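You operate a simulated robot arm through the tools that you are given. There is no shell and no other tool. Be economical: measure what you need, move in short steps, check, and stop when the job is done.

You are at the controls of a simulated robot arm. One attempt, no reset.

## Task
Set the size knob to suit the tube with the green clip, lock it in, press on base N3.
Fine: in that order; the base lies beside the jig; use the press lever; the clamp stays locked.

It is judged by the outcome, as a careful person would: the job done as asked, and still so three seconds after it is handed in. It fails if anything else is knocked over, pushed out of place, dropped, spilled or broken.

## Robot
A 6-joint arm with a two-finger parallel gripper, fixed in place. Base frame: the origin is at the foot of the arm, x ahead of it, y to its left, z up; the work surface is at about z = -0.2. Units: cm, rad, N and s.
With the tool pointing down near the work surface it reaches from about 14 to 60 cm from the base axis. Its first joint turns from -1.152 to 1.152 rad. Payload 2.1 kg.
The TCP is the grasp point between the finger pads, 3 cm short of the fingertips. In the tool frame z runs along the fingers and y along their closing line. Largest opening 9.4 cm; finger width 2.8, thickness 1; the body of the gripper, 5 by 9.6 cm, starts 5.5 cm behind the TCP.
Orientation is that of the tool frame in the base frame, as [roll, pitch, yaw] about the fixed x, y, z axes, in that order (R = Rz(yaw) Ry(pitch) Rx(roll)). With the fingers straight down and closing along the base's y, the tool's x points along the base's -x, its y along +y and its z along -z.

## Interface
- The arm moves only by the tool servo_tool. Its argument "series" is a list of rows, each a list of 7 numbers: the turn, a rotation vector about the base's x, y, z in rad, then the shift along the base's x, y, z in m, then the opening, from 0 (shut) to 1 (fully open). In form: [[rx, ry, rz, dx, dy, dz, grip], ...]. A call has 1 to 10 rows; each row is the pose to reach, as a shift and turn from the pose commanded when the call began. Each row takes 0.2 s and may step no farther than 5 cm and 0.15 rad from the row before; otherwise, or with a gripper value out of range, the whole call is refused. Where a pose cannot be reached the arm comes as near as it can. A force on the tool above 70 N (or 10 N above the force at the start of the call, whichever is more), or a blocked arm, ends the call early, and 0.2 s more pass. The fingers move at their own pace (about 7.2 cm/s each) and stop on an object; they squeeze with about 42 N. The grip force told is the motor's: it shows also when the fingers shut on nothing. Time passes only in rows, and 0.2 s behind the last, so rows that repeat a pose let the fingers close. The reply holds the time, the measured pose of the TCP, the force on the tool along the base axes, the opening and the grip force, in the units named above and with some noise, and new pictures: "show" is both (left out), scene, wrist or none.
- Cameras (640 x 400 px; columns grow to the right, rows downward): "scene" is fixed at [4.02, -34.94, 49.7]; the picture's right is [0.89, -0.45, 0.00], its down [-0.25, -0.51, -0.82] and it looks along [0.37, 0.74, -0.57] (base axes); focal length 293 px, centre (320, 200). "wrist" rides on the gripper at [-3.7, 0, -5.8] in the tool frame; the picture's right is [0.00, -1.00, 0.00], its down [0.97, 0.00, -0.24] and it looks along [0.24, 0.00, 0.97] (tool axes); focal length 218 px, centre (320, 200). There is no depth. A picture from a camera that has moved, and an enlarged one, comes with that camera's place and axes in the base frame and with its lens. The place of the scene camera against the robot may be out by one fixed shift of up to 1.8 cm in any direction.
- zoom(camera, box): a new picture of the part [left, top, right, bottom] of that camera's present view, enlarged. No time passes.
- job_done(): hands the job in; it is judged then, once.

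Go step by step. Nothing tells you positions but the pictures and the camera data: compare them with the known pose of the tool, close in by small moves and look again before you grip or let go. The budget is 120 turns and 150 pictures, counting those below and the enlarged ones. Unless the task says otherwise, let go and move clear before handing in, and close with one line.

The tools are called after "Call:" by a JSON object that holds its "fn" and its "kwargs". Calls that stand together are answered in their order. servo_tool: Moves the arm, as the interface text tells. Its arguments: {"type":"object","properties":{"series":{"type":"array","items":{"type":"array","items":{"type":"number"}}},"show":{"type":"string","enum":["both","scene","wrist","none"]}},"required":["series"]} The other tools are called the same way: zoom (camera, box) takes an enlarged picture of a part of a camera's view; job_done () hands the job in.

At the start:

```text
time_s: 0.0
position: [26.94, 4.53, 31.02]
ee_rot: [3.141, 0.0, -3.141]
ft_force: [-0.5, 0.3, 0.2]
finger_gap: 9.41
finger_force: 0.1
```

scene: 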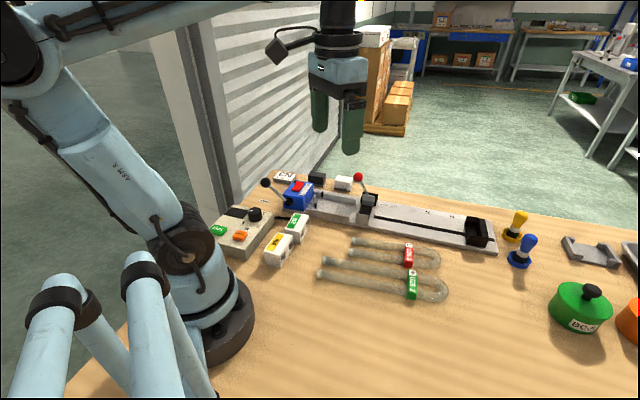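
wrist: 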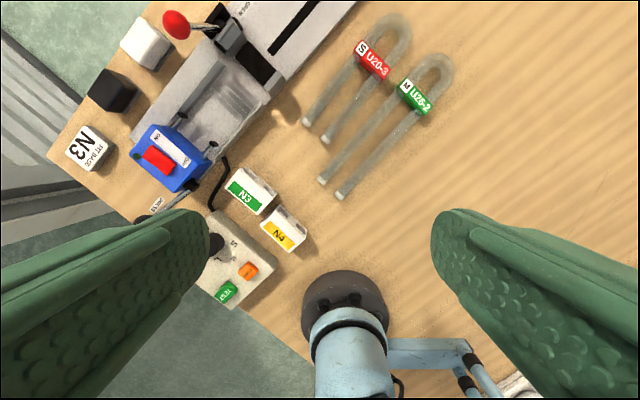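

I see a jig with clamp and lever, two U-tubes (red S U20-3, green M U26-2), bases and a control box. I zoom in for details first.

Call:
{"fn": "zoom", "kwargs": {"camera": "scene", "box": [200, 160, 360, 260]}}

Call:
{"fn": "zoom", "kwargs": {"camera": "scene", "box": [300, 160, 540, 310]}}

Call:
{"fn": "zoom", "kwargs": {"camera": "wrist", "box": [40, 0, 360, 200]}}

Call:
{"fn": "zoom", "kwargs": {"camera": "wrist", "box": [130, 150, 330, 310]}}

```text
4.00 times, centred on (280, 210) of scene
camera zoom: at [4.02, -34.94, 49.7], right [0.89, -0.45, 0.0], down [-0.25, -0.51, -0.82], along [0.37, 0.74, -0.57], focal length 1173 px, centre (480, 160)
```

zoom: 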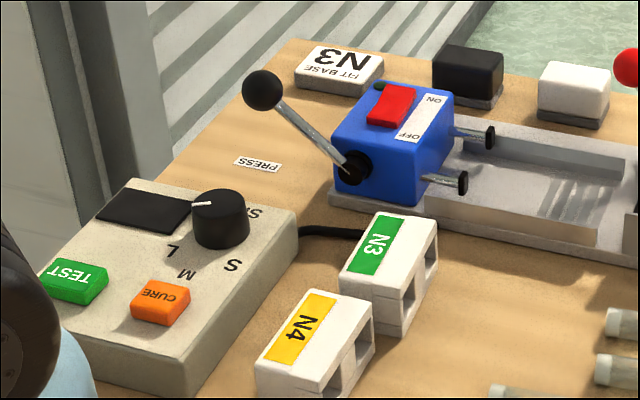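

```text
2.67 times, centred on (420, 235) of scene
camera zoom: at [4.02, -34.94, 49.7], right [0.89, -0.45, 0.0], down [-0.25, -0.51, -0.82], along [0.37, 0.74, -0.57], focal length 782 px, centre (53, 107)
```

zoom: 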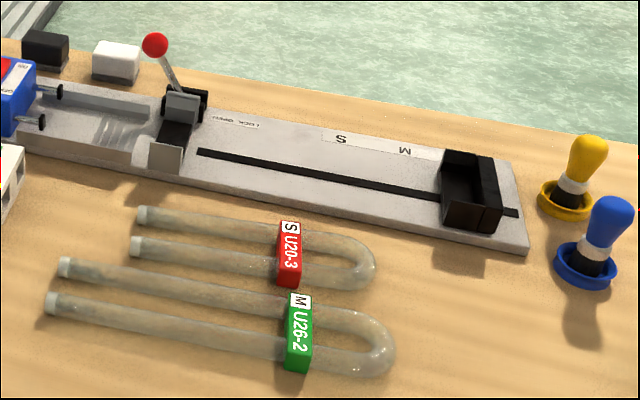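

```text
2.00 times, centred on (200, 100) of wrist
camera zoom: at [30.51, 4.35, 36.91], right [0.0, -1.0, 0.0], down [-0.97, 0.0, 0.24], along [-0.24, 0.0, -0.97], focal length 436 px, centre (560, 400)
```

zoom: 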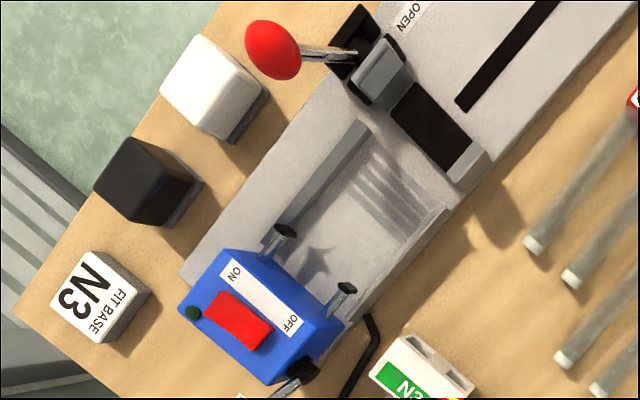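

```text
2.50 times, centred on (230, 230) of wrist
camera zoom: at [30.51, 4.35, 36.91], right [0.0, -1.0, 0.0], down [-0.97, 0.0, 0.24], along [-0.24, 0.0, -0.97], focal length 546 px, centre (545, 125)
```

zoom: 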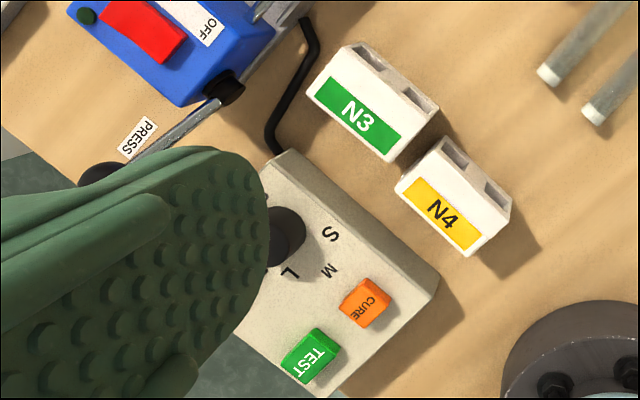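

The base N3 is the green-labelled block at about (23.6, 15.8), the knob is at about (15, 22), and the jig runs at about -39°. I move above the knob for a closer look.

Call:
{"fn": "servo_tool", "kwargs": {"series": [[0, 0, 0, -0.02, 0.03, -0.02, 1], [0, 0, 0, -0.04, 0.06, -0.04, 1], [0, 0, 0, -0.06, 0.09, -0.06, 1], [0, 0, 0, -0.08, 0.12, -0.08, 1], [0, 0, 0, -0.1, 0.15, -0.1, 1], [0, 0, 0, -0.11, 0.17, -0.12, 1], [0, 0, 0, -0.11, 0.17, -0.12, 1]]}}

```text
time_s: 1.6
position: [15.87, 21.36, 19.04]
ee_rot: [3.14, 0.0, 3.14]
ft_force: [-1.0, 0.3, -0.2]
finger_gap: 9.38
finger_force: 0.1
camera wrist: at [19.54, 21.31, 24.86], right [0.0, -1.0, 0.0], down [-0.97, 0.0, 0.24], along [-0.24, 0.0, -0.97], focal length 218 px, centre (320, 200)
```

scene: 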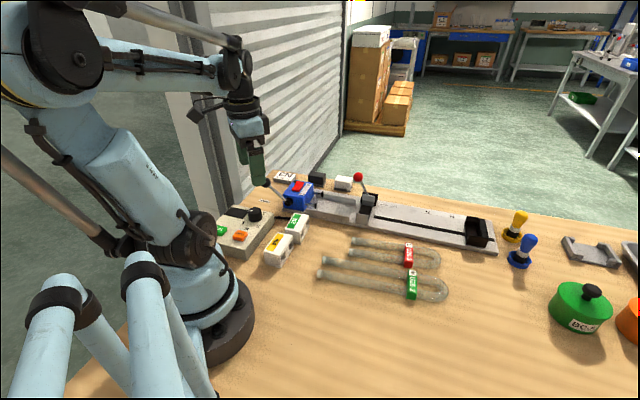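
wrist: 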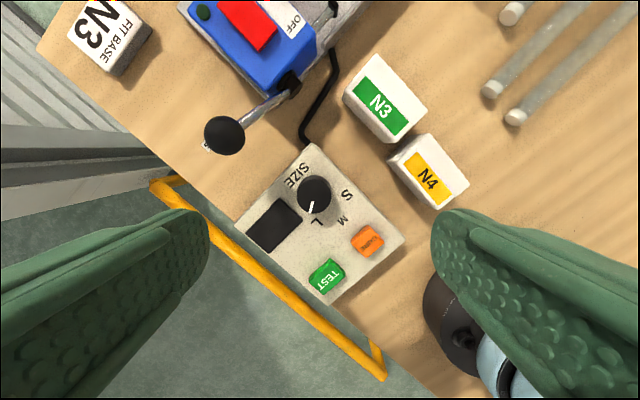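

Call:
{"fn": "zoom", "kwargs": {"camera": "wrist", "box": [230, 130, 420, 310]}}

Call:
{"fn": "zoom", "kwargs": {"camera": "wrist", "box": [160, 0, 440, 175]}}

```text
2.22 times, centred on (325, 220) of wrist
camera zoom: at [19.54, 21.31, 24.86], right [0.0, -1.0, 0.0], down [-0.97, 0.0, 0.24], along [-0.24, 0.0, -0.97], focal length 485 px, centre (309, 156)
```

zoom: 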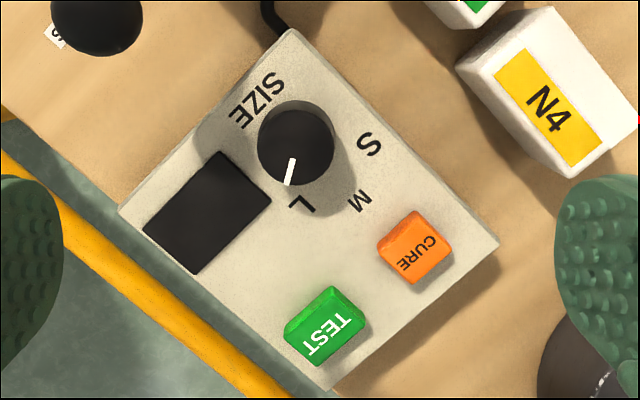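

```text
2.29 times, centred on (300, 88) of wrist
camera zoom: at [19.54, 21.31, 24.86], right [0.0, -1.0, 0.0], down [-0.97, 0.0, 0.24], along [-0.24, 0.0, -0.97], focal length 499 px, centre (366, 457)
```

zoom: 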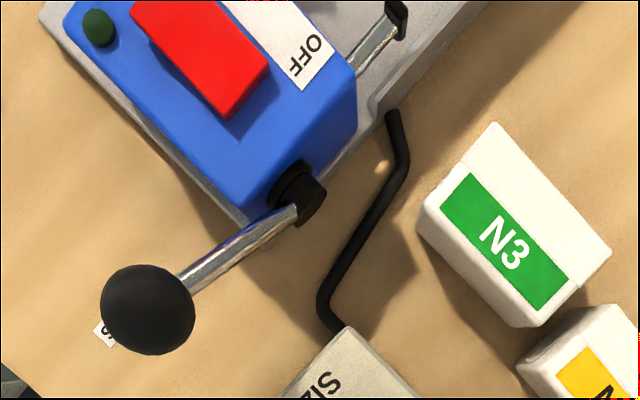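

The pointer is now at L (about 169° in base axes) and M lies about 56° counter-clockwise from it. I put the knob axis near (15.2, 21.9) and go lower with a part-closed gripper to check.

Call:
{"fn": "servo_tool", "kwargs": {"series": [[0, 0, 0, -0.003, 0.003, -0.02, 0.6], [0, 0, 0, -0.006, 0.005, -0.05, 0.55], [0, 0, 0, -0.006, 0.005, -0.075, 0.55], [0, 0, 0, -0.006, 0.005, -0.075, 0.55]]}}

```text
time_s: 2.6
position: [15.22, 21.82, 11.56]
ee_rot: [3.141, -0.001, 3.141]
ft_force: [-0.4, 0.0, -0.9]
finger_gap: 5.15
finger_force: 0.1
camera wrist: at [18.94, 21.77, 17.36], right [0.0, -1.0, 0.0], down [-0.97, 0.0, 0.24], along [-0.24, 0.0, -0.97], focal length 218 px, centre (320, 200)
```

scene: 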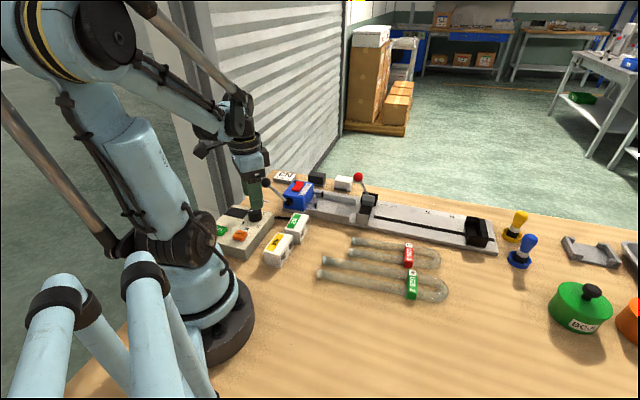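
wrist: 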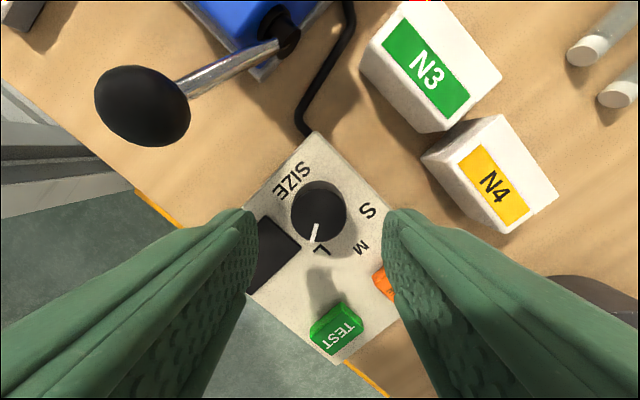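

The knob sits centred between the fingers. I descend to a TCP height of about 6.9 and check force.

Call:
{"fn": "servo_tool", "kwargs": {"series": [[0, 0, 0, -0.001, 0.0005, -0.03, 0.55], [0, 0, 0, -0.001, 0.0005, -0.047, 0.55], [0, 0, 0, -0.001, 0.0005, -0.047, 0.55]]}}

Call:
{"fn": "zoom", "kwargs": {"camera": "scene", "box": [200, 160, 328, 240]}}

```text
time_s: 3.4
position: [15.04, 21.91, 6.78]
ee_rot: [3.141, 0.0, -3.141]
ft_force: [-0.2, -0.3, -0.9]
finger_gap: 5.18
finger_force: 0.0
camera wrist: at [18.79, 21.85, 12.68], right [0.0, -1.0, 0.0], down [-0.97, 0.0, 0.24], along [-0.24, 0.0, -0.97], focal length 218 px, centre (320, 200)
```

scene: 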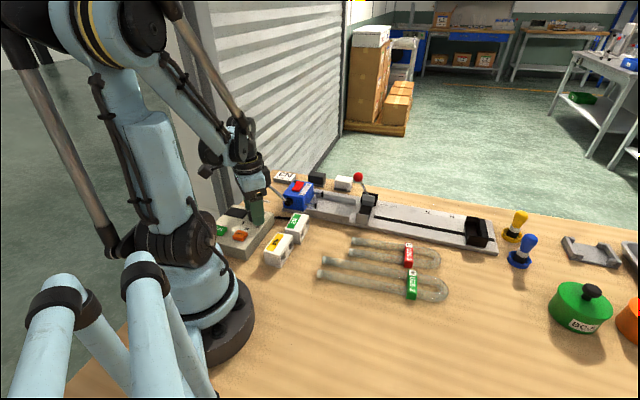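
wrist: 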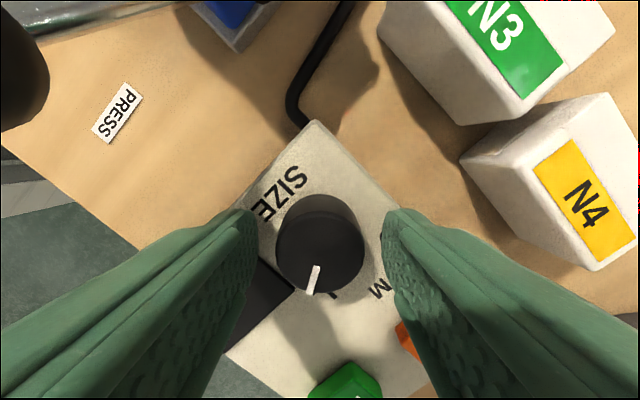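

```text
5.00 times, centred on (264, 200) of scene
camera zoom: at [4.02, -34.94, 49.7], right [0.89, -0.45, 0.0], down [-0.25, -0.51, -0.82], along [0.37, 0.74, -0.57], focal length 1466 px, centre (600, 200)
```

zoom: 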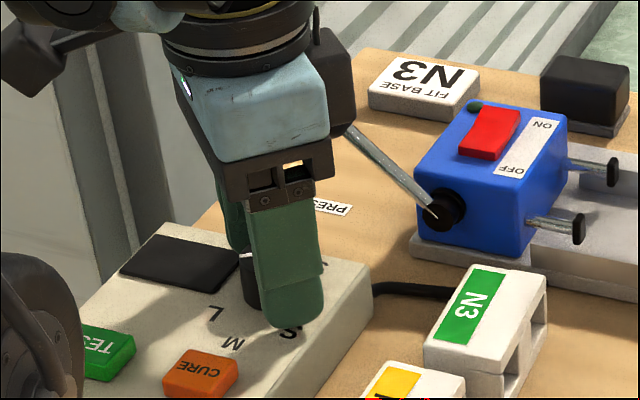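

Clear all round, so I close on the knob and turn it counter-clockwise.

Call:
{"fn": "servo_tool", "kwargs": {"series": [[0, 0, 0, 0, 0, 0, 0], [0, 0, 0, 0, 0, 0, 0], [0, 0, 0.14, 0, 0, 0, 0], [0, 0, 0.28, 0, 0, 0, 0], [0, 0, 0.42, 0, 0, 0, 0], [0, 0, 0.56, 0, 0, 0, 0], [0, 0, 0.56, 0, 0, 0, 0]]}}

```text
time_s: 5.0
position: [15.12, 21.95, 6.76]
ee_rot: [-3.141, 0.0, -2.58]
ft_force: [0.6, -1.4, -29.6]
finger_gap: 3.28
finger_force: 45.4
camera wrist: at [18.23, 23.81, 12.7], right [0.53, -0.85, 0.0], down [-0.82, -0.52, 0.24], along [-0.2, -0.13, -0.97], focal length 218 px, centre (320, 200)
```

scene: 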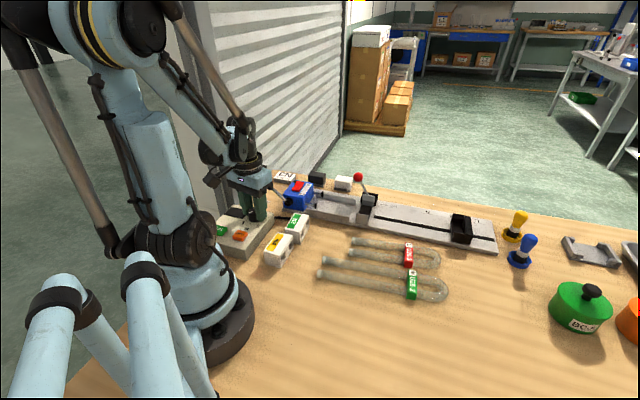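
wrist: 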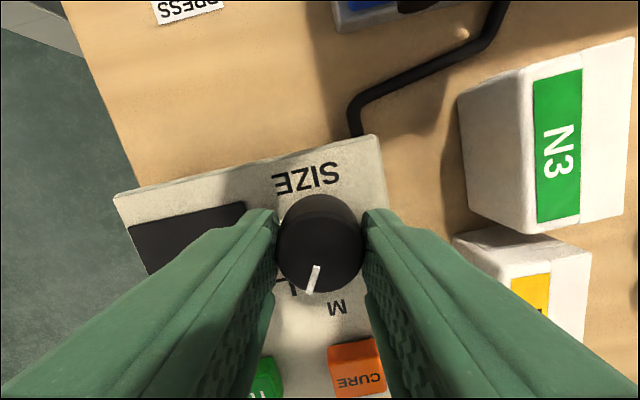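

The knob drives the stop on the jig. I turn on toward M.

Call:
{"fn": "servo_tool", "kwargs": {"series": [[0, 0, 0.14, 0, 0, 0, 0], [0, 0, 0.28, 0, 0, 0, 0], [0, 0, 0.4, 0, 0, 0, 0], [0, 0, 0.4, 0, 0, 0, 0]]}}

Call:
{"fn": "zoom", "kwargs": {"camera": "scene", "box": [300, 160, 540, 310]}}

```text
time_s: 6.0
position: [15.18, 21.88, 6.72]
ee_rot: [3.14, -0.001, -2.179]
ft_force: [-0.8, -6.0, -21.8]
finger_gap: 3.3
finger_force: 44.8
camera wrist: at [17.23, 24.88, 12.7], right [0.82, -0.57, 0.0], down [-0.56, -0.8, 0.24], along [-0.14, -0.2, -0.97], focal length 218 px, centre (320, 200)
```

scene: 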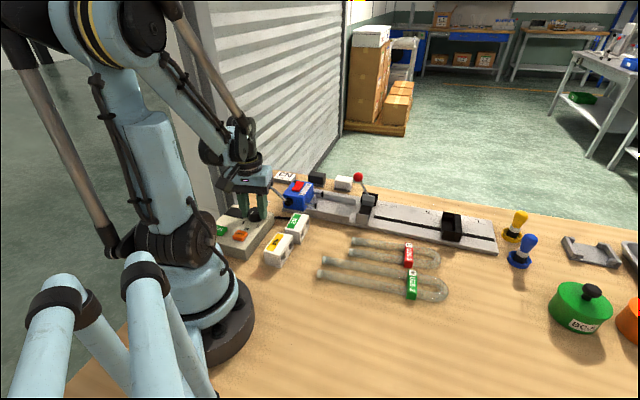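
wrist: 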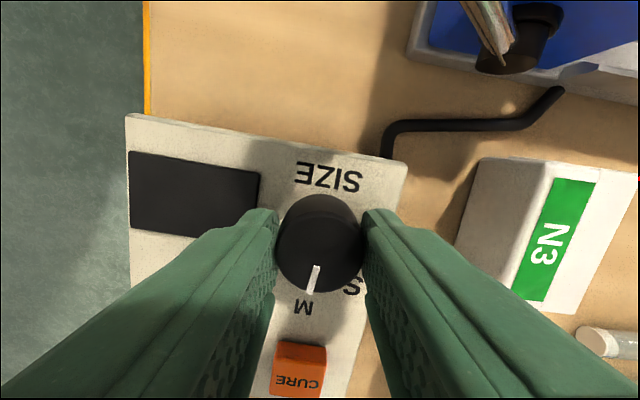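

```text
2.67 times, centred on (420, 235) of scene
camera zoom: at [4.02, -34.93, 49.71], right [0.89, -0.45, 0.0], down [-0.25, -0.51, -0.82], along [0.37, 0.74, -0.57], focal length 782 px, centre (53, 107)
```

zoom: 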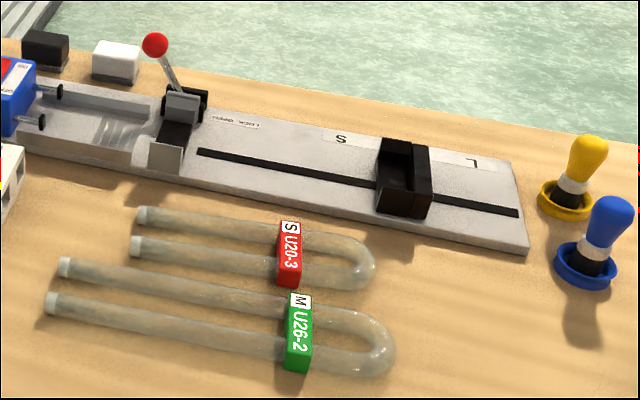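

The pointer lines up with M and the stop sits over the M mark. I release and rise.

Call:
{"fn": "servo_tool", "kwargs": {"series": [[0, 0, 0, 0, 0, 0, 0.55], [0, 0, 0, 0, 0, 0, 0.55], [0, 0, 0, 0, 0, 0.04, 0.55], [0, 0, 0, 0, 0, 0.08, 0.55], [0, 0, 0, 0, 0, 0.12, 0.55], [0, 0, 0, 0, 0, 0.13, 0.8]]}}

Call:
{"fn": "zoom", "kwargs": {"camera": "wrist", "box": [220, 110, 420, 310]}}

```text
time_s: 7.4
position: [15.09, 22.01, 19.84]
ee_rot: [-3.141, 0.001, -2.182]
ft_force: [0.1, -1.0, 0.3]
finger_gap: 7.51
finger_force: 0.1
camera wrist: at [17.22, 24.87, 25.76], right [0.82, -0.57, 0.0], down [-0.56, -0.8, 0.24], along [-0.14, -0.2, -0.97], focal length 218 px, centre (320, 200)
```

scene: 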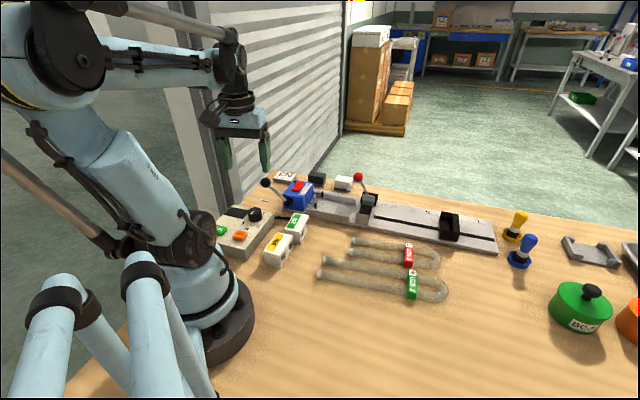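
wrist: 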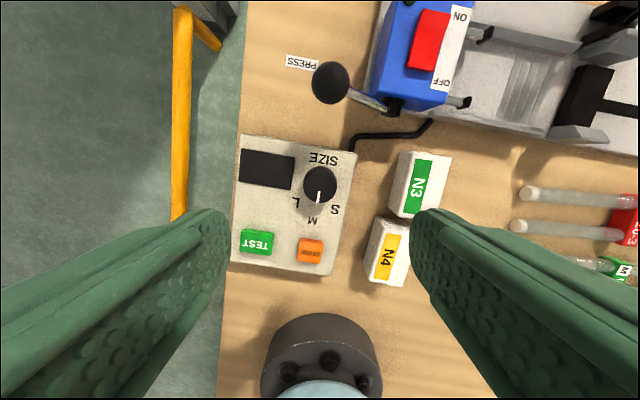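

```text
2.00 times, centred on (320, 210) of wrist
camera zoom: at [17.22, 24.87, 25.76], right [0.82, -0.57, 0.0], down [-0.56, -0.8, 0.24], along [-0.14, -0.2, -0.97], focal length 436 px, centre (320, 180)
```

zoom: 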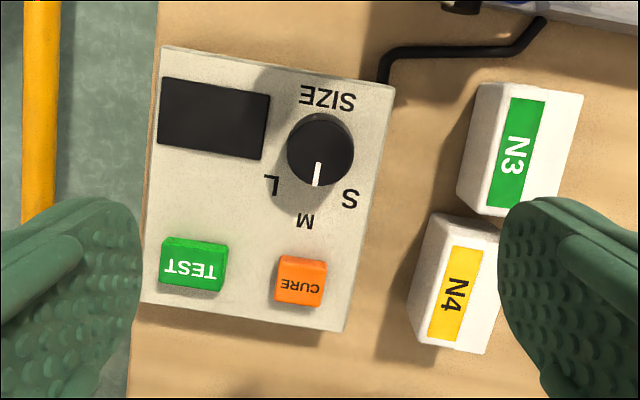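

The knob is set. Now I look at the jig and clamp from above.

Call:
{"fn": "servo_tool", "kwargs": {"series": [[0, 0, 0, 0.04, -0.02, 0.01, 1], [0, 0, 0, 0.08, -0.04, 0.02, 1], [0, 0, 0, 0.12, -0.06, 0.03, 1], [0, 0, 0, 0.16, -0.08, 0.04, 1], [0, 0, 0, 0.2, -0.1, 0.04, 1], [0, 0, 0, 0.24, -0.11, 0.04, 1], [0, 0, 0, 0.26, -0.12, 0.04, 1], [0, 0, 0, 0.26, -0.12, 0.04, 1]]}}

Call:
{"fn": "zoom", "kwargs": {"camera": "wrist", "box": [100, 60, 420, 260]}}

```text
time_s: 9.2
position: [41.03, 10.07, 23.79]
ee_rot: [3.14, -0.001, -2.182]
ft_force: [0.1, 0.6, 0.5]
finger_gap: 9.4
finger_force: 0.0
camera wrist: at [43.25, 12.91, 29.68], right [0.82, -0.57, 0.0], down [-0.56, -0.8, 0.24], along [-0.14, -0.2, -0.97], focal length 218 px, centre (320, 200)
```

scene: 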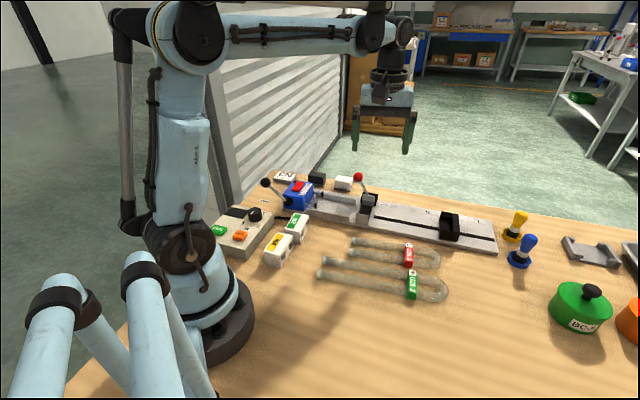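
wrist: 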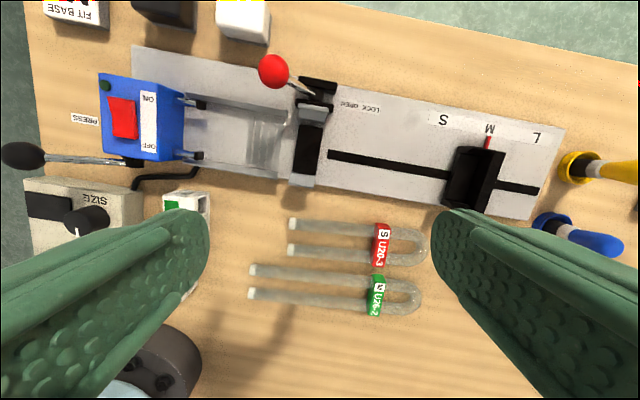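

```text
2.00 times, centred on (260, 160) of wrist
camera zoom: at [43.25, 12.91, 29.68], right [0.82, -0.57, 0.0], down [-0.56, -0.8, 0.24], along [-0.14, -0.2, -0.97], focal length 436 px, centre (440, 280)
```

zoom: 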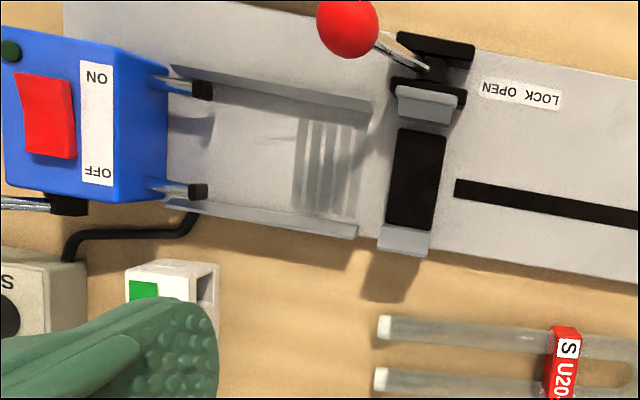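

Call:
{"fn": "zoom", "kwargs": {"camera": "wrist", "box": [420, 90, 580, 240]}}

Call:
{"fn": "zoom", "kwargs": {"camera": "wrist", "box": [250, 40, 400, 200]}}

Call:
{"fn": "zoom", "kwargs": {"camera": "scene", "box": [330, 160, 410, 230]}}

Call:
{"fn": "zoom", "kwargs": {"camera": "scene", "box": [420, 190, 520, 260]}}

Call:
{"fn": "zoom", "kwargs": {"camera": "wrist", "box": [230, 200, 450, 330]}}

```text
2.67 times, centred on (500, 165) of wrist
camera zoom: at [43.25, 12.91, 29.68], right [0.82, -0.57, 0.0], down [-0.56, -0.8, 0.24], along [-0.14, -0.2, -0.97], focal length 582 px, centre (-160, 293)
```

zoom: 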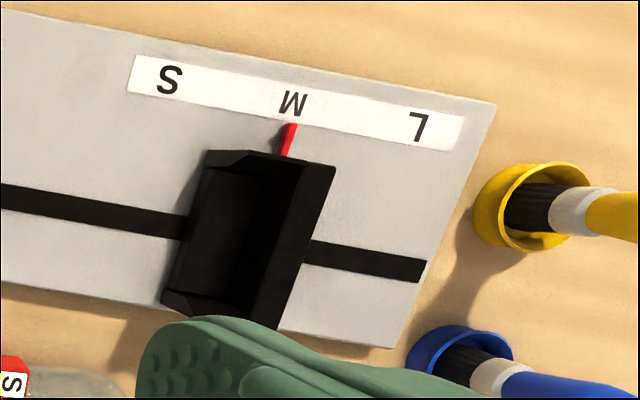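

```text
2.50 times, centred on (325, 120) of wrist
camera zoom: at [43.25, 12.91, 29.68], right [0.82, -0.57, 0.0], down [-0.56, -0.8, 0.24], along [-0.14, -0.2, -0.97], focal length 546 px, centre (308, 400)
```

zoom: 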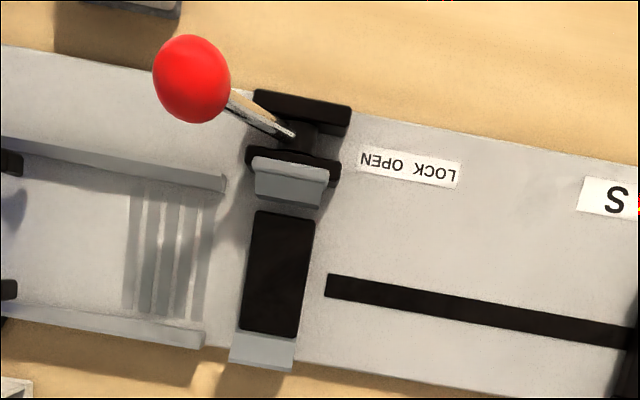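

```text
5.71 times, centred on (370, 195) of scene
camera zoom: at [4.02, -34.94, 49.7], right [0.89, -0.45, 0.0], down [-0.25, -0.51, -0.82], along [0.37, 0.74, -0.57], focal length 1676 px, centre (34, 229)
```

zoom: 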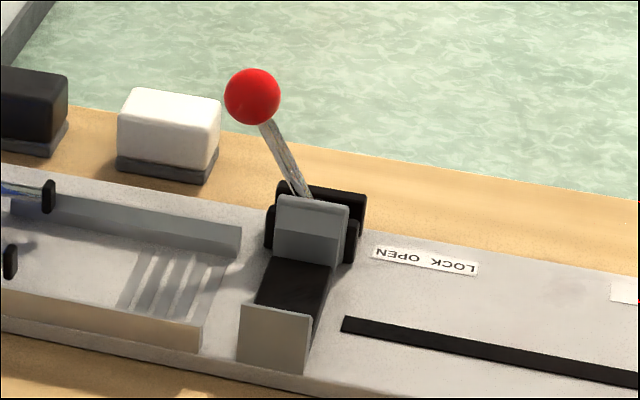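

```text
5.71 times, centred on (470, 225) of scene
camera zoom: at [4.02, -34.94, 49.7], right [0.89, -0.45, 0.0], down [-0.25, -0.51, -0.82], along [0.37, 0.74, -0.57], focal length 1676 px, centre (-537, 57)
```

zoom: 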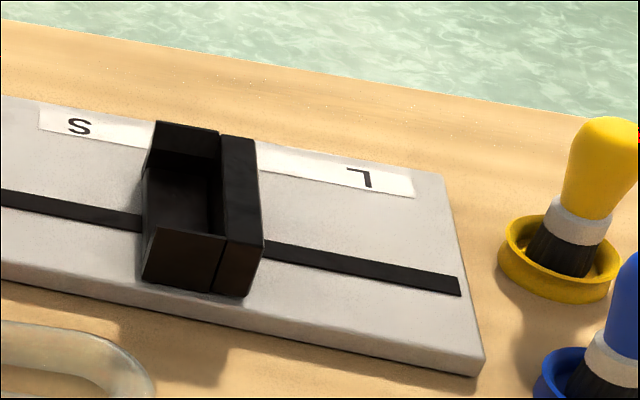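

```text
2.91 times, centred on (340, 265) of wrist
camera zoom: at [43.25, 12.91, 29.68], right [0.82, -0.57, 0.0], down [-0.56, -0.8, 0.24], along [-0.14, -0.2, -0.97], focal length 635 px, centre (262, 11)
```

zoom: 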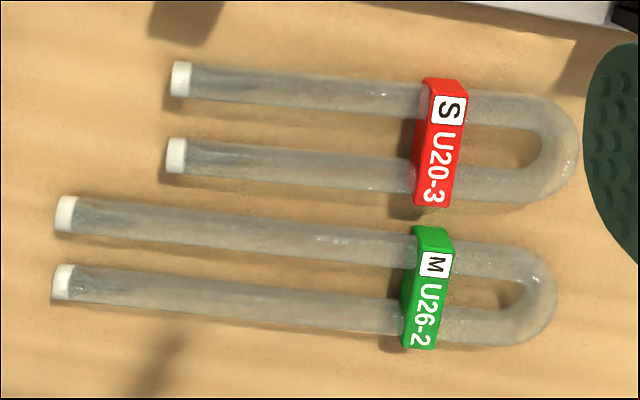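

The stop's red pointer is on M, the clamp lever is at OPEN (swings right to LOCK), and the green tube lies close beside the red one. I'll turn the gripper across the tube and go above its open ends, where there is room for the fingers.

Call:
{"fn": "servo_tool", "kwargs": {"series": [[0, 0, -0.14, -0.02, -0.01, 0, 1], [0, 0, -0.28, -0.04, -0.02, 0, 1], [0, 0, -0.42, -0.06, -0.03, -0.01, 1], [0, 0, -0.56, -0.08, -0.04, -0.02, 1], [0, 0, -0.7, -0.1, -0.05, -0.03, 1], [0, 0, -0.84, -0.12, -0.07, -0.04, 1], [0, 0, -0.98, -0.14, -0.085, -0.05, 1], [0, 0, -1.12, -0.152, -0.096, -0.06, 1], [0, 0, -1.26, -0.152, -0.096, -0.08, 1], [0, 0, -1.4, -0.152, -0.096, -0.09, 1]], "show": "none"}}

Call:
{"fn": "servo_tool", "kwargs": {"series": [[0, 0, -0.14, 0, 0, 0, 1], [0, 0, -0.27, 0, 0, 0, 1], [0, 0, -0.27, 0, 0, 0, 1]]}}

```text
time_s: 11.4
position: [25.89, 0.42, 14.88]
ee_rot: [-3.142, 0.001, 2.699]
ft_force: [-1.2, -0.1, 0.6]
finger_gap: 9.39
finger_force: 0.0
```

```text
time_s: 12.2
position: [25.93, 0.31, 15.0]
ee_rot: [-3.141, 0.0, 2.431]
ft_force: [-0.3, -0.1, -1.1]
finger_gap: 9.38
finger_force: 0.1
camera wrist: at [28.69, -2.14, 20.7], right [-0.65, -0.76, 0.0], down [-0.74, 0.63, 0.24], along [-0.18, 0.16, -0.97], focal length 218 px, centre (320, 200)
```

scene: 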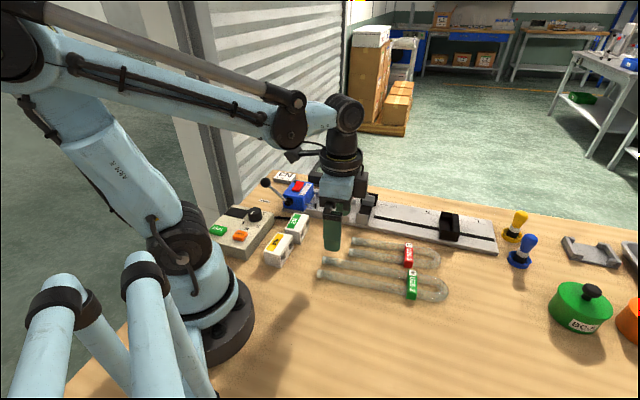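
wrist: 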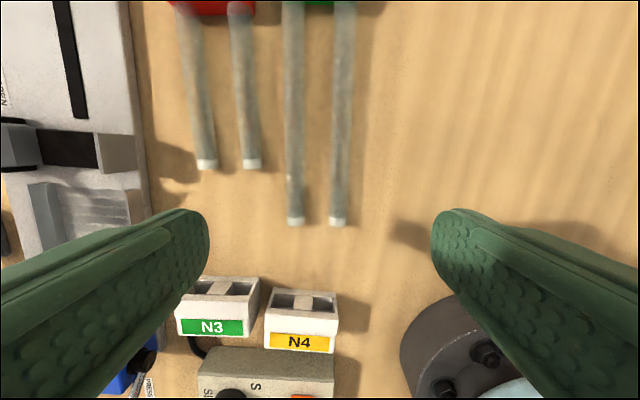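

The open ends are at about (23.4, 2.7), clear of the red tube. I descend there with a reduced opening.

Call:
{"fn": "servo_tool", "kwargs": {"series": [[0, 0, -0.014, -0.002, 0.0035, -0.03, 0.75], [0, 0, -0.014, -0.002, 0.0035, -0.07, 0.75], [0, 0, -0.014, -0.002, 0.0035, -0.1, 0.75], [0, 0, -0.014, -0.002, 0.0035, -0.1, 0.75]]}}

```text
time_s: 13.2
position: [25.68, 0.77, 4.89]
ee_rot: [-3.14, 0.0, 2.416]
ft_force: [0.0, 0.8, 0.2]
finger_gap: 7.04
finger_force: 0.1
camera wrist: at [28.49, -1.75, 10.75], right [-0.66, -0.75, 0.0], down [-0.73, 0.64, 0.24], along [-0.18, 0.16, -0.97], focal length 218 px, centre (320, 200)
```

scene: 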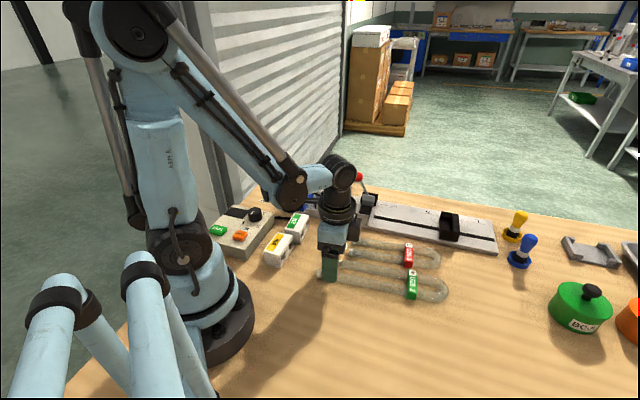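
wrist: 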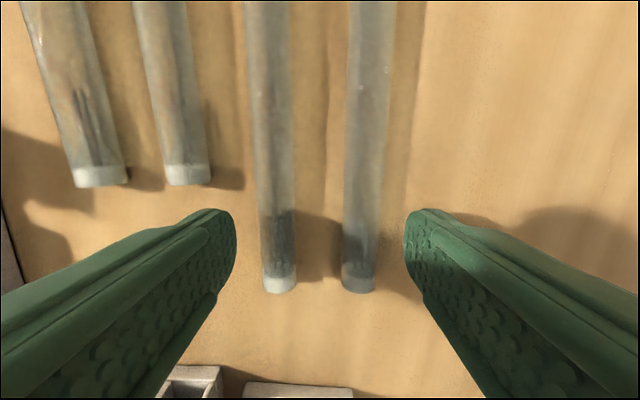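

Fingers straddle both legs with the red tube clear. I go down, close, and slide the green tube 2.5 cm away from the red one.

Call:
{"fn": "servo_tool", "kwargs": {"series": [[0, 0, 0, 0, 0, -0.016, 0.75], [0, 0, 0, 0, 0, -0.016, 0.4], [0, 0, 0, 0, 0, -0.016, 0.4], [0, 0, 0, 0, 0, -0.016, 0.4], [0, 0, 0, -0.005, -0.006, -0.015, 0.4], [0, 0, 0, -0.01, -0.012, -0.015, 0.4], [0, 0, 0, -0.0165, -0.019, -0.015, 0.4], [0, 0, 0, -0.0165, -0.019, -0.015, 0.4]]}}

```text
time_s: 15.0
position: [24.06, -1.13, 3.4]
ee_rot: [3.14, 0.0, 2.418]
ft_force: [-1.0, -0.5, -1.1]
finger_gap: 5.62
finger_force: 41.9
camera wrist: at [26.87, -3.71, 9.24], right [-0.66, -0.75, 0.0], down [-0.73, 0.64, 0.24], along [-0.18, 0.16, -0.97], focal length 218 px, centre (320, 200)
```

scene: 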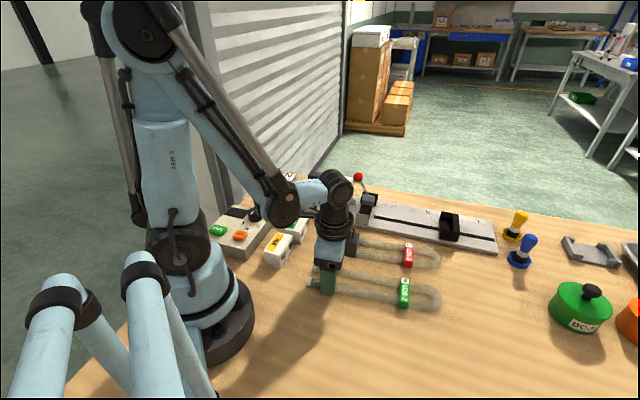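
wrist: 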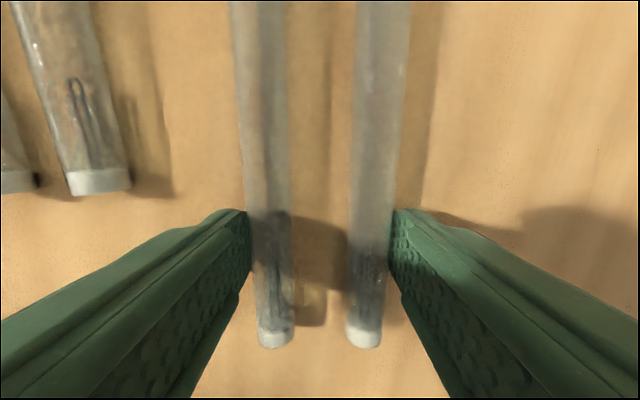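

The tube slid cleanly and is 5.6 cm wide. I release, rise, and move along to its middle.

Call:
{"fn": "servo_tool", "kwargs": {"series": [[0, 0, 0, 0, 0, 0, 0.78], [0, 0, 0, 0, 0, 0, 0.78], [0, 0, 0, 0, 0, 0.04, 0.78], [0, 0, 0, 0, 0, 0.08, 0.78], [0, 0, 0, 0.035, -0.031, 0.08, 0.78], [0, 0, 0, 0.07, -0.062, 0.08, 0.78], [0, 0, 0, 0.07, -0.062, 0.08, 0.78]]}}

```text
time_s: 16.6
position: [31.21, -7.42, 11.42]
ee_rot: [3.141, -0.001, 2.418]
ft_force: [0.6, 0.6, -0.4]
finger_gap: 7.32
finger_force: 0.0
camera wrist: at [33.95, -9.95, 17.17], right [-0.66, -0.75, 0.0], down [-0.73, 0.64, 0.24], along [-0.18, 0.16, -0.97], focal length 218 px, centre (320, 200)
```

scene: 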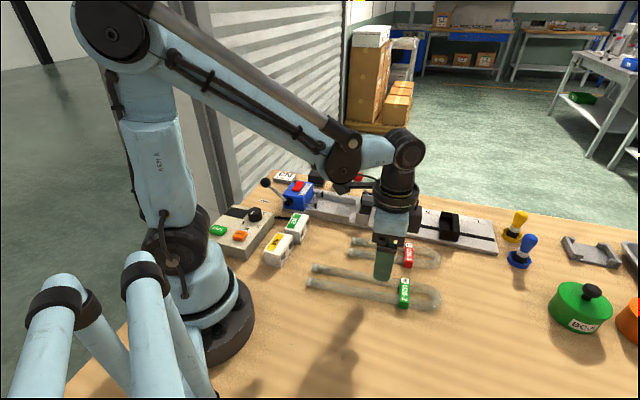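
wrist: 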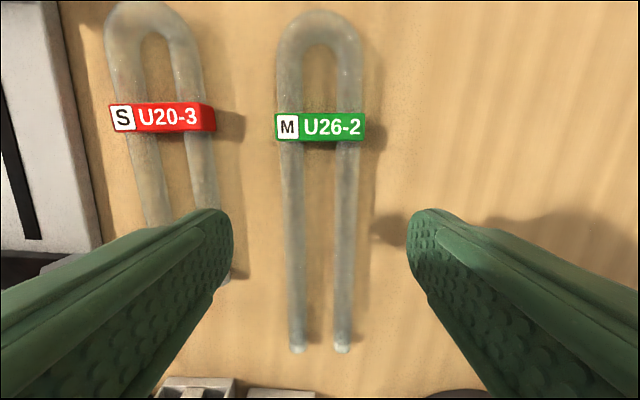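

Well aligned and clear of the red tube. I go down and grip the middle, then lift slightly.

Call:
{"fn": "servo_tool", "kwargs": {"series": [[0, 0, 0, 0, 0, -0.04, 0.78], [0, 0, 0, 0, 0, -0.075, 0.78], [0, 0, 0, 0, 0, -0.083, 0.78], [0, 0, 0, 0, 0, -0.083, 0.3], [0, 0, 0, 0, 0, -0.083, 0.3], [0, 0, 0, 0, 0, -0.083, 0.3], [0, 0, 0, 0, 0, -0.07, 0.3], [0, 0, 0, 0, 0, -0.04, 0.3], [0, 0, 0, 0, 0, -0.04, 0.3]]}}

```text
time_s: 18.6
position: [30.96, -7.31, 7.41]
ee_rot: [3.141, 0.001, 2.417]
ft_force: [0.4, 0.4, -0.8]
finger_gap: 5.51
finger_force: 42.2
camera wrist: at [33.85, -9.91, 13.19], right [-0.66, -0.75, 0.0], down [-0.73, 0.64, 0.24], along [-0.18, 0.16, -0.97], focal length 218 px, centre (320, 200)
```

scene: 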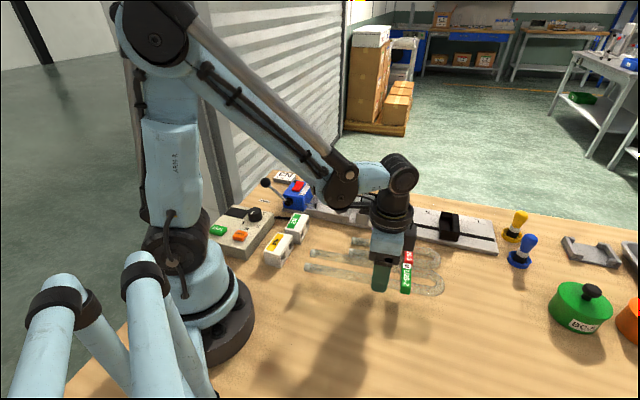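
wrist: 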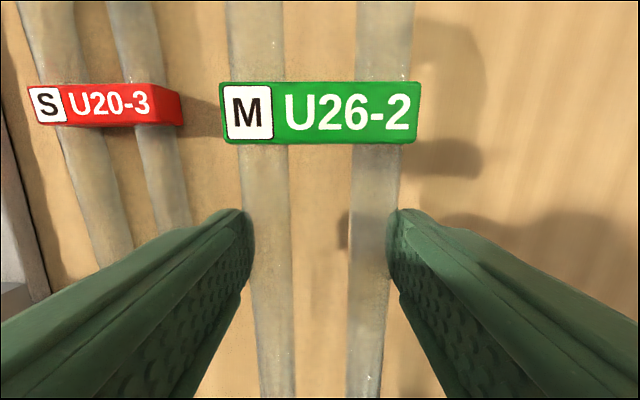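

Tube is held level. I lift it and carry it above the jig between stop and clamp.

Call:
{"fn": "servo_tool", "kwargs": {"series": [[0, 0, 0, 0, 0, 0.04, 0.3], [0, 0, 0, 0.01, 0.01, 0.08, 0.3], [0, 0, -0.01, 0.04, 0.035, 0.09, 0.3], [0, 0, -0.02, 0.07, 0.06, 0.09, 0.3], [0, 0, -0.03, 0.1, 0.085, 0.09, 0.3], [0, 0, -0.04, 0.13, 0.11, 0.09, 0.3], [0, 0, -0.045, 0.15, 0.13, 0.09, 0.3], [0, 0, -0.045, 0.17, 0.149, 0.09, 0.3], [0, 0, -0.045, 0.17, 0.149, 0.09, 0.3]]}}

Call:
{"fn": "zoom", "kwargs": {"camera": "scene", "box": [300, 130, 540, 280]}}

```text
time_s: 20.6
position: [47.93, 7.47, 16.36]
ee_rot: [-3.141, 0.002, 2.372]
ft_force: [0.7, 0.4, -0.7]
finger_gap: 5.52
finger_force: 41.6
camera wrist: at [50.69, 4.94, 22.19], right [-0.7, -0.72, 0.0], down [-0.7, 0.68, 0.24], along [-0.17, 0.17, -0.97], focal length 218 px, centre (320, 200)
```

scene: 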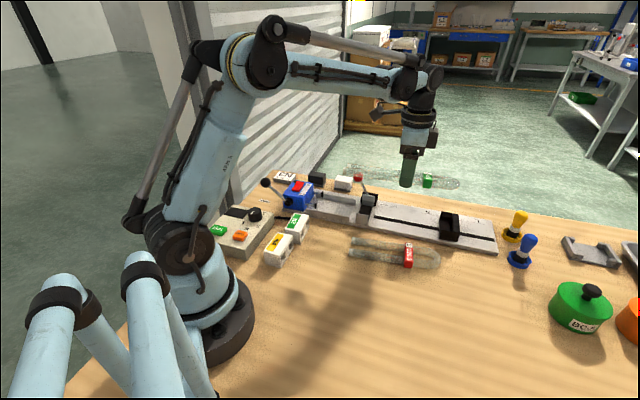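
wrist: 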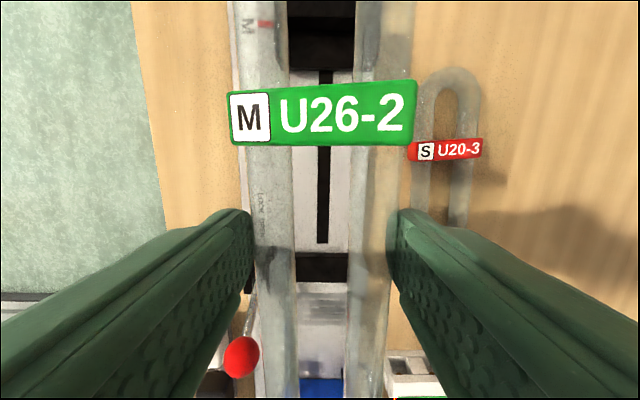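

```text
2.67 times, centred on (420, 205) of scene
camera zoom: at [4.02, -34.94, 49.7], right [0.89, -0.45, 0.0], down [-0.25, -0.51, -0.82], along [0.37, 0.74, -0.57], focal length 782 px, centre (53, 187)
```

zoom: 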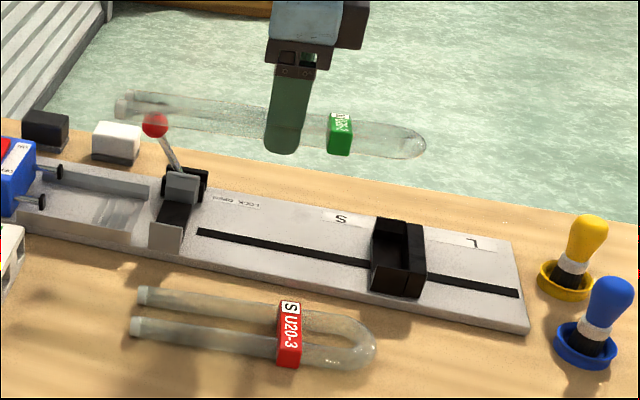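

The tube is nearly aligned over the jig: needs about 1.5° more clockwise and about 1 cm toward the stop. I correct and go halfway down.

Call:
{"fn": "servo_tool", "kwargs": {"series": [[0, 0, -0.013, 0.002, -0.003, -0.02, 0.3], [0, 0, -0.026, 0.005, -0.006, -0.045, 0.3], [0, 0, -0.026, 0.005, -0.006, -0.07, 0.3], [0, 0, -0.026, 0.005, -0.006, -0.07, 0.3]]}}

Call:
{"fn": "zoom", "kwargs": {"camera": "scene", "box": [320, 150, 520, 275]}}

Call:
{"fn": "zoom", "kwargs": {"camera": "wrist", "box": [200, 0, 440, 150]}}

```text
time_s: 21.6
position: [48.6, 6.94, 9.34]
ee_rot: [3.141, 0.0, 2.348]
ft_force: [0.2, 0.1, -1.4]
finger_gap: 5.52
finger_force: 42.1
camera wrist: at [51.19, 4.2, 15.15], right [-0.71, -0.7, 0.0], down [-0.68, 0.69, 0.24], along [-0.17, 0.17, -0.97], focal length 218 px, centre (320, 200)
```

scene: 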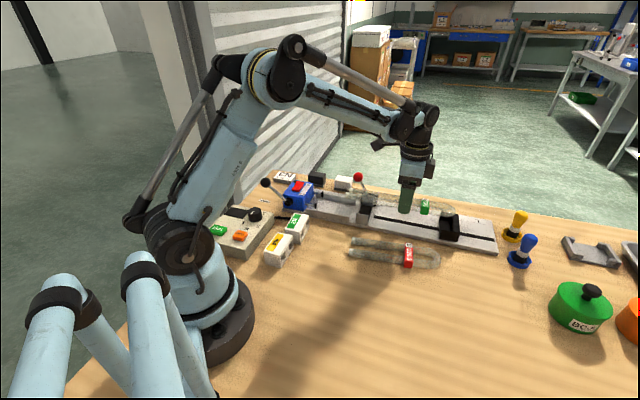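
wrist: 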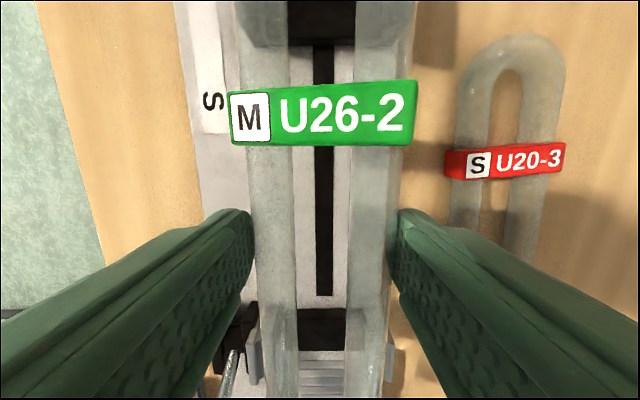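

```text
3.20 times, centred on (420, 212) of scene
camera zoom: at [4.02, -34.94, 49.7], right [0.89, -0.45, 0.0], down [-0.25, -0.51, -0.82], along [0.37, 0.74, -0.57], focal length 938 px, centre (0, 160)
```

zoom: 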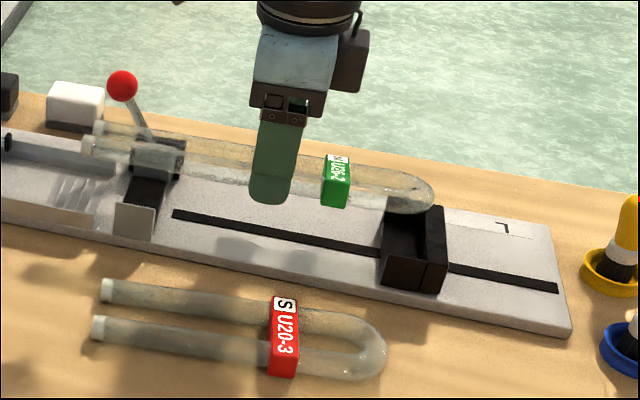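

```text
2.67 times, centred on (320, 75) of wrist
camera zoom: at [51.19, 4.2, 15.15], right [-0.71, -0.7, 0.0], down [-0.68, 0.69, 0.24], along [-0.17, 0.17, -0.97], focal length 582 px, centre (320, 533)
```

zoom: 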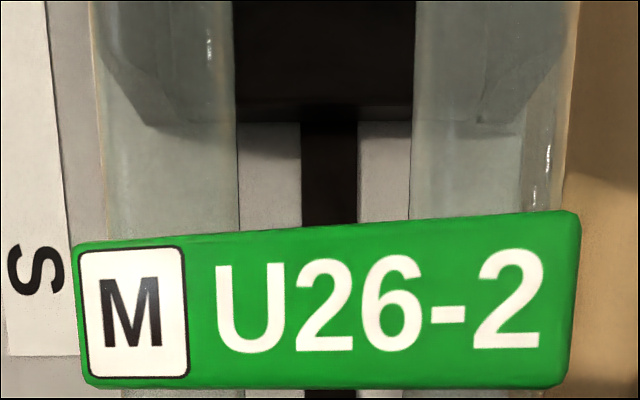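

Parallel and centred over the slot. I back off 0.4 cm from the stop for safety and lower further, looking again.

Call:
{"fn": "servo_tool", "kwargs": {"series": [[0, 0, 0, -0.003, 0.003, -0.015, 0.3], [0, 0, 0, -0.003, 0.003, -0.03, 0.3], [0, 0, 0, -0.003, 0.003, -0.03, 0.3]]}}

Call:
{"fn": "zoom", "kwargs": {"camera": "scene", "box": [320, 150, 520, 275]}}

```text
time_s: 22.4
position: [48.27, 7.17, 6.45]
ee_rot: [-3.141, 0.002, 2.347]
ft_force: [-0.4, -0.8, -1.3]
finger_gap: 5.51
finger_force: 42.1
camera wrist: at [50.88, 4.48, 12.17], right [-0.71, -0.7, 0.0], down [-0.68, 0.69, 0.24], along [-0.17, 0.17, -0.97], focal length 218 px, centre (320, 200)
```

scene: 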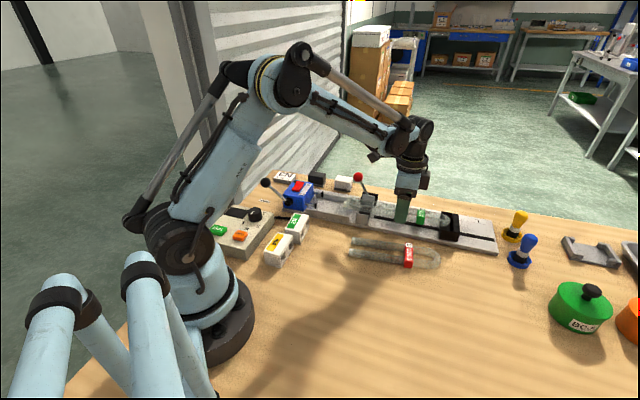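
wrist: 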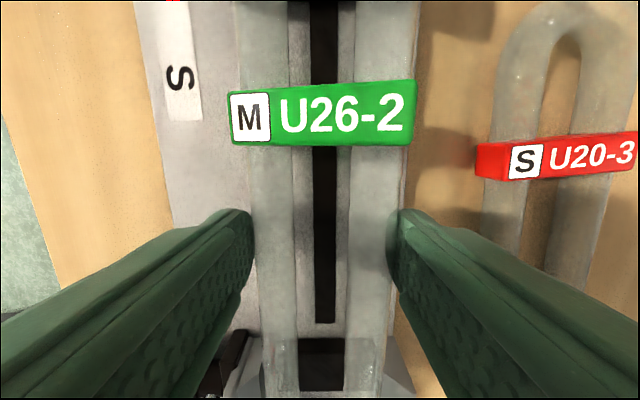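

```text
3.20 times, centred on (420, 212) of scene
camera zoom: at [4.02, -34.94, 49.7], right [0.89, -0.45, 0.0], down [-0.25, -0.51, -0.82], along [0.37, 0.74, -0.57], focal length 938 px, centre (0, 160)
```

zoom: 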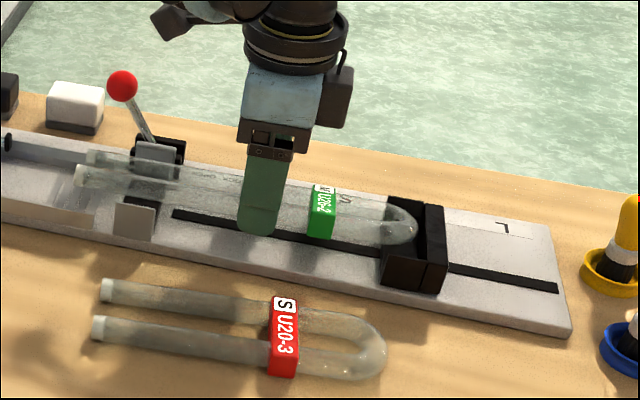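

The bend is entering the cradle and legs between the jaws. I lower in small steps until it touches.

Call:
{"fn": "servo_tool", "kwargs": {"series": [[0, 0, 0, 0, 0, -0.008, 0.3], [0, 0, 0, 0, 0, -0.013, 0.3], [0, 0, 0, 0, 0, -0.013, 0.3]]}}

Call:
{"fn": "zoom", "kwargs": {"camera": "scene", "box": [320, 150, 520, 275]}}

```text
time_s: 23.2
position: [48.32, 7.2, 5.13]
ee_rot: [3.14, 0.0, 2.348]
ft_force: [0.5, -0.5, 33.5]
finger_gap: 5.44
finger_force: 42.0
camera wrist: at [50.86, 4.5, 10.94], right [-0.71, -0.7, 0.0], down [-0.68, 0.69, 0.24], along [-0.17, 0.17, -0.97], focal length 218 px, centre (320, 200)
```

scene: 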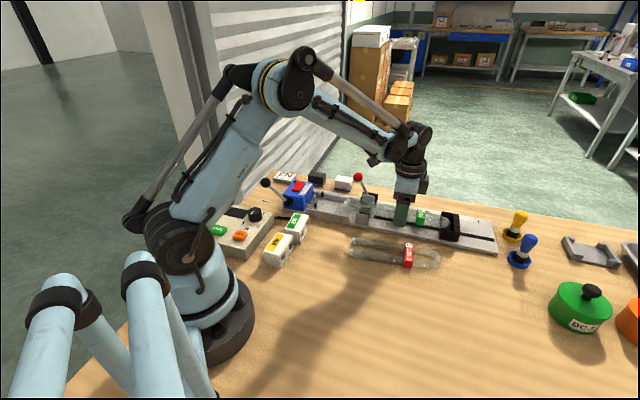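
wrist: 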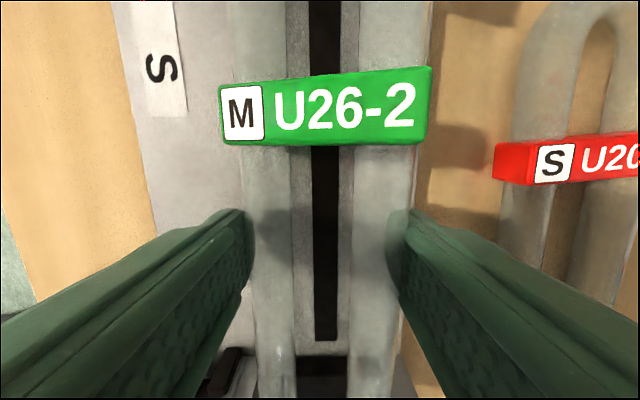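

```text
3.20 times, centred on (420, 212) of scene
camera zoom: at [4.0, -34.94, 49.7], right [0.89, -0.45, 0.0], down [-0.25, -0.51, -0.82], along [0.37, 0.74, -0.57], focal length 938 px, centre (0, 160)
```

zoom: 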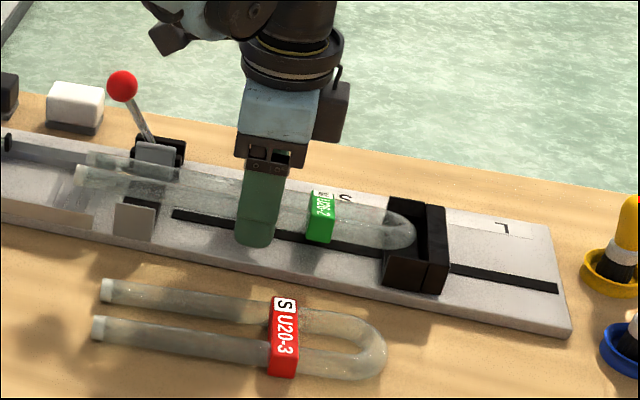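

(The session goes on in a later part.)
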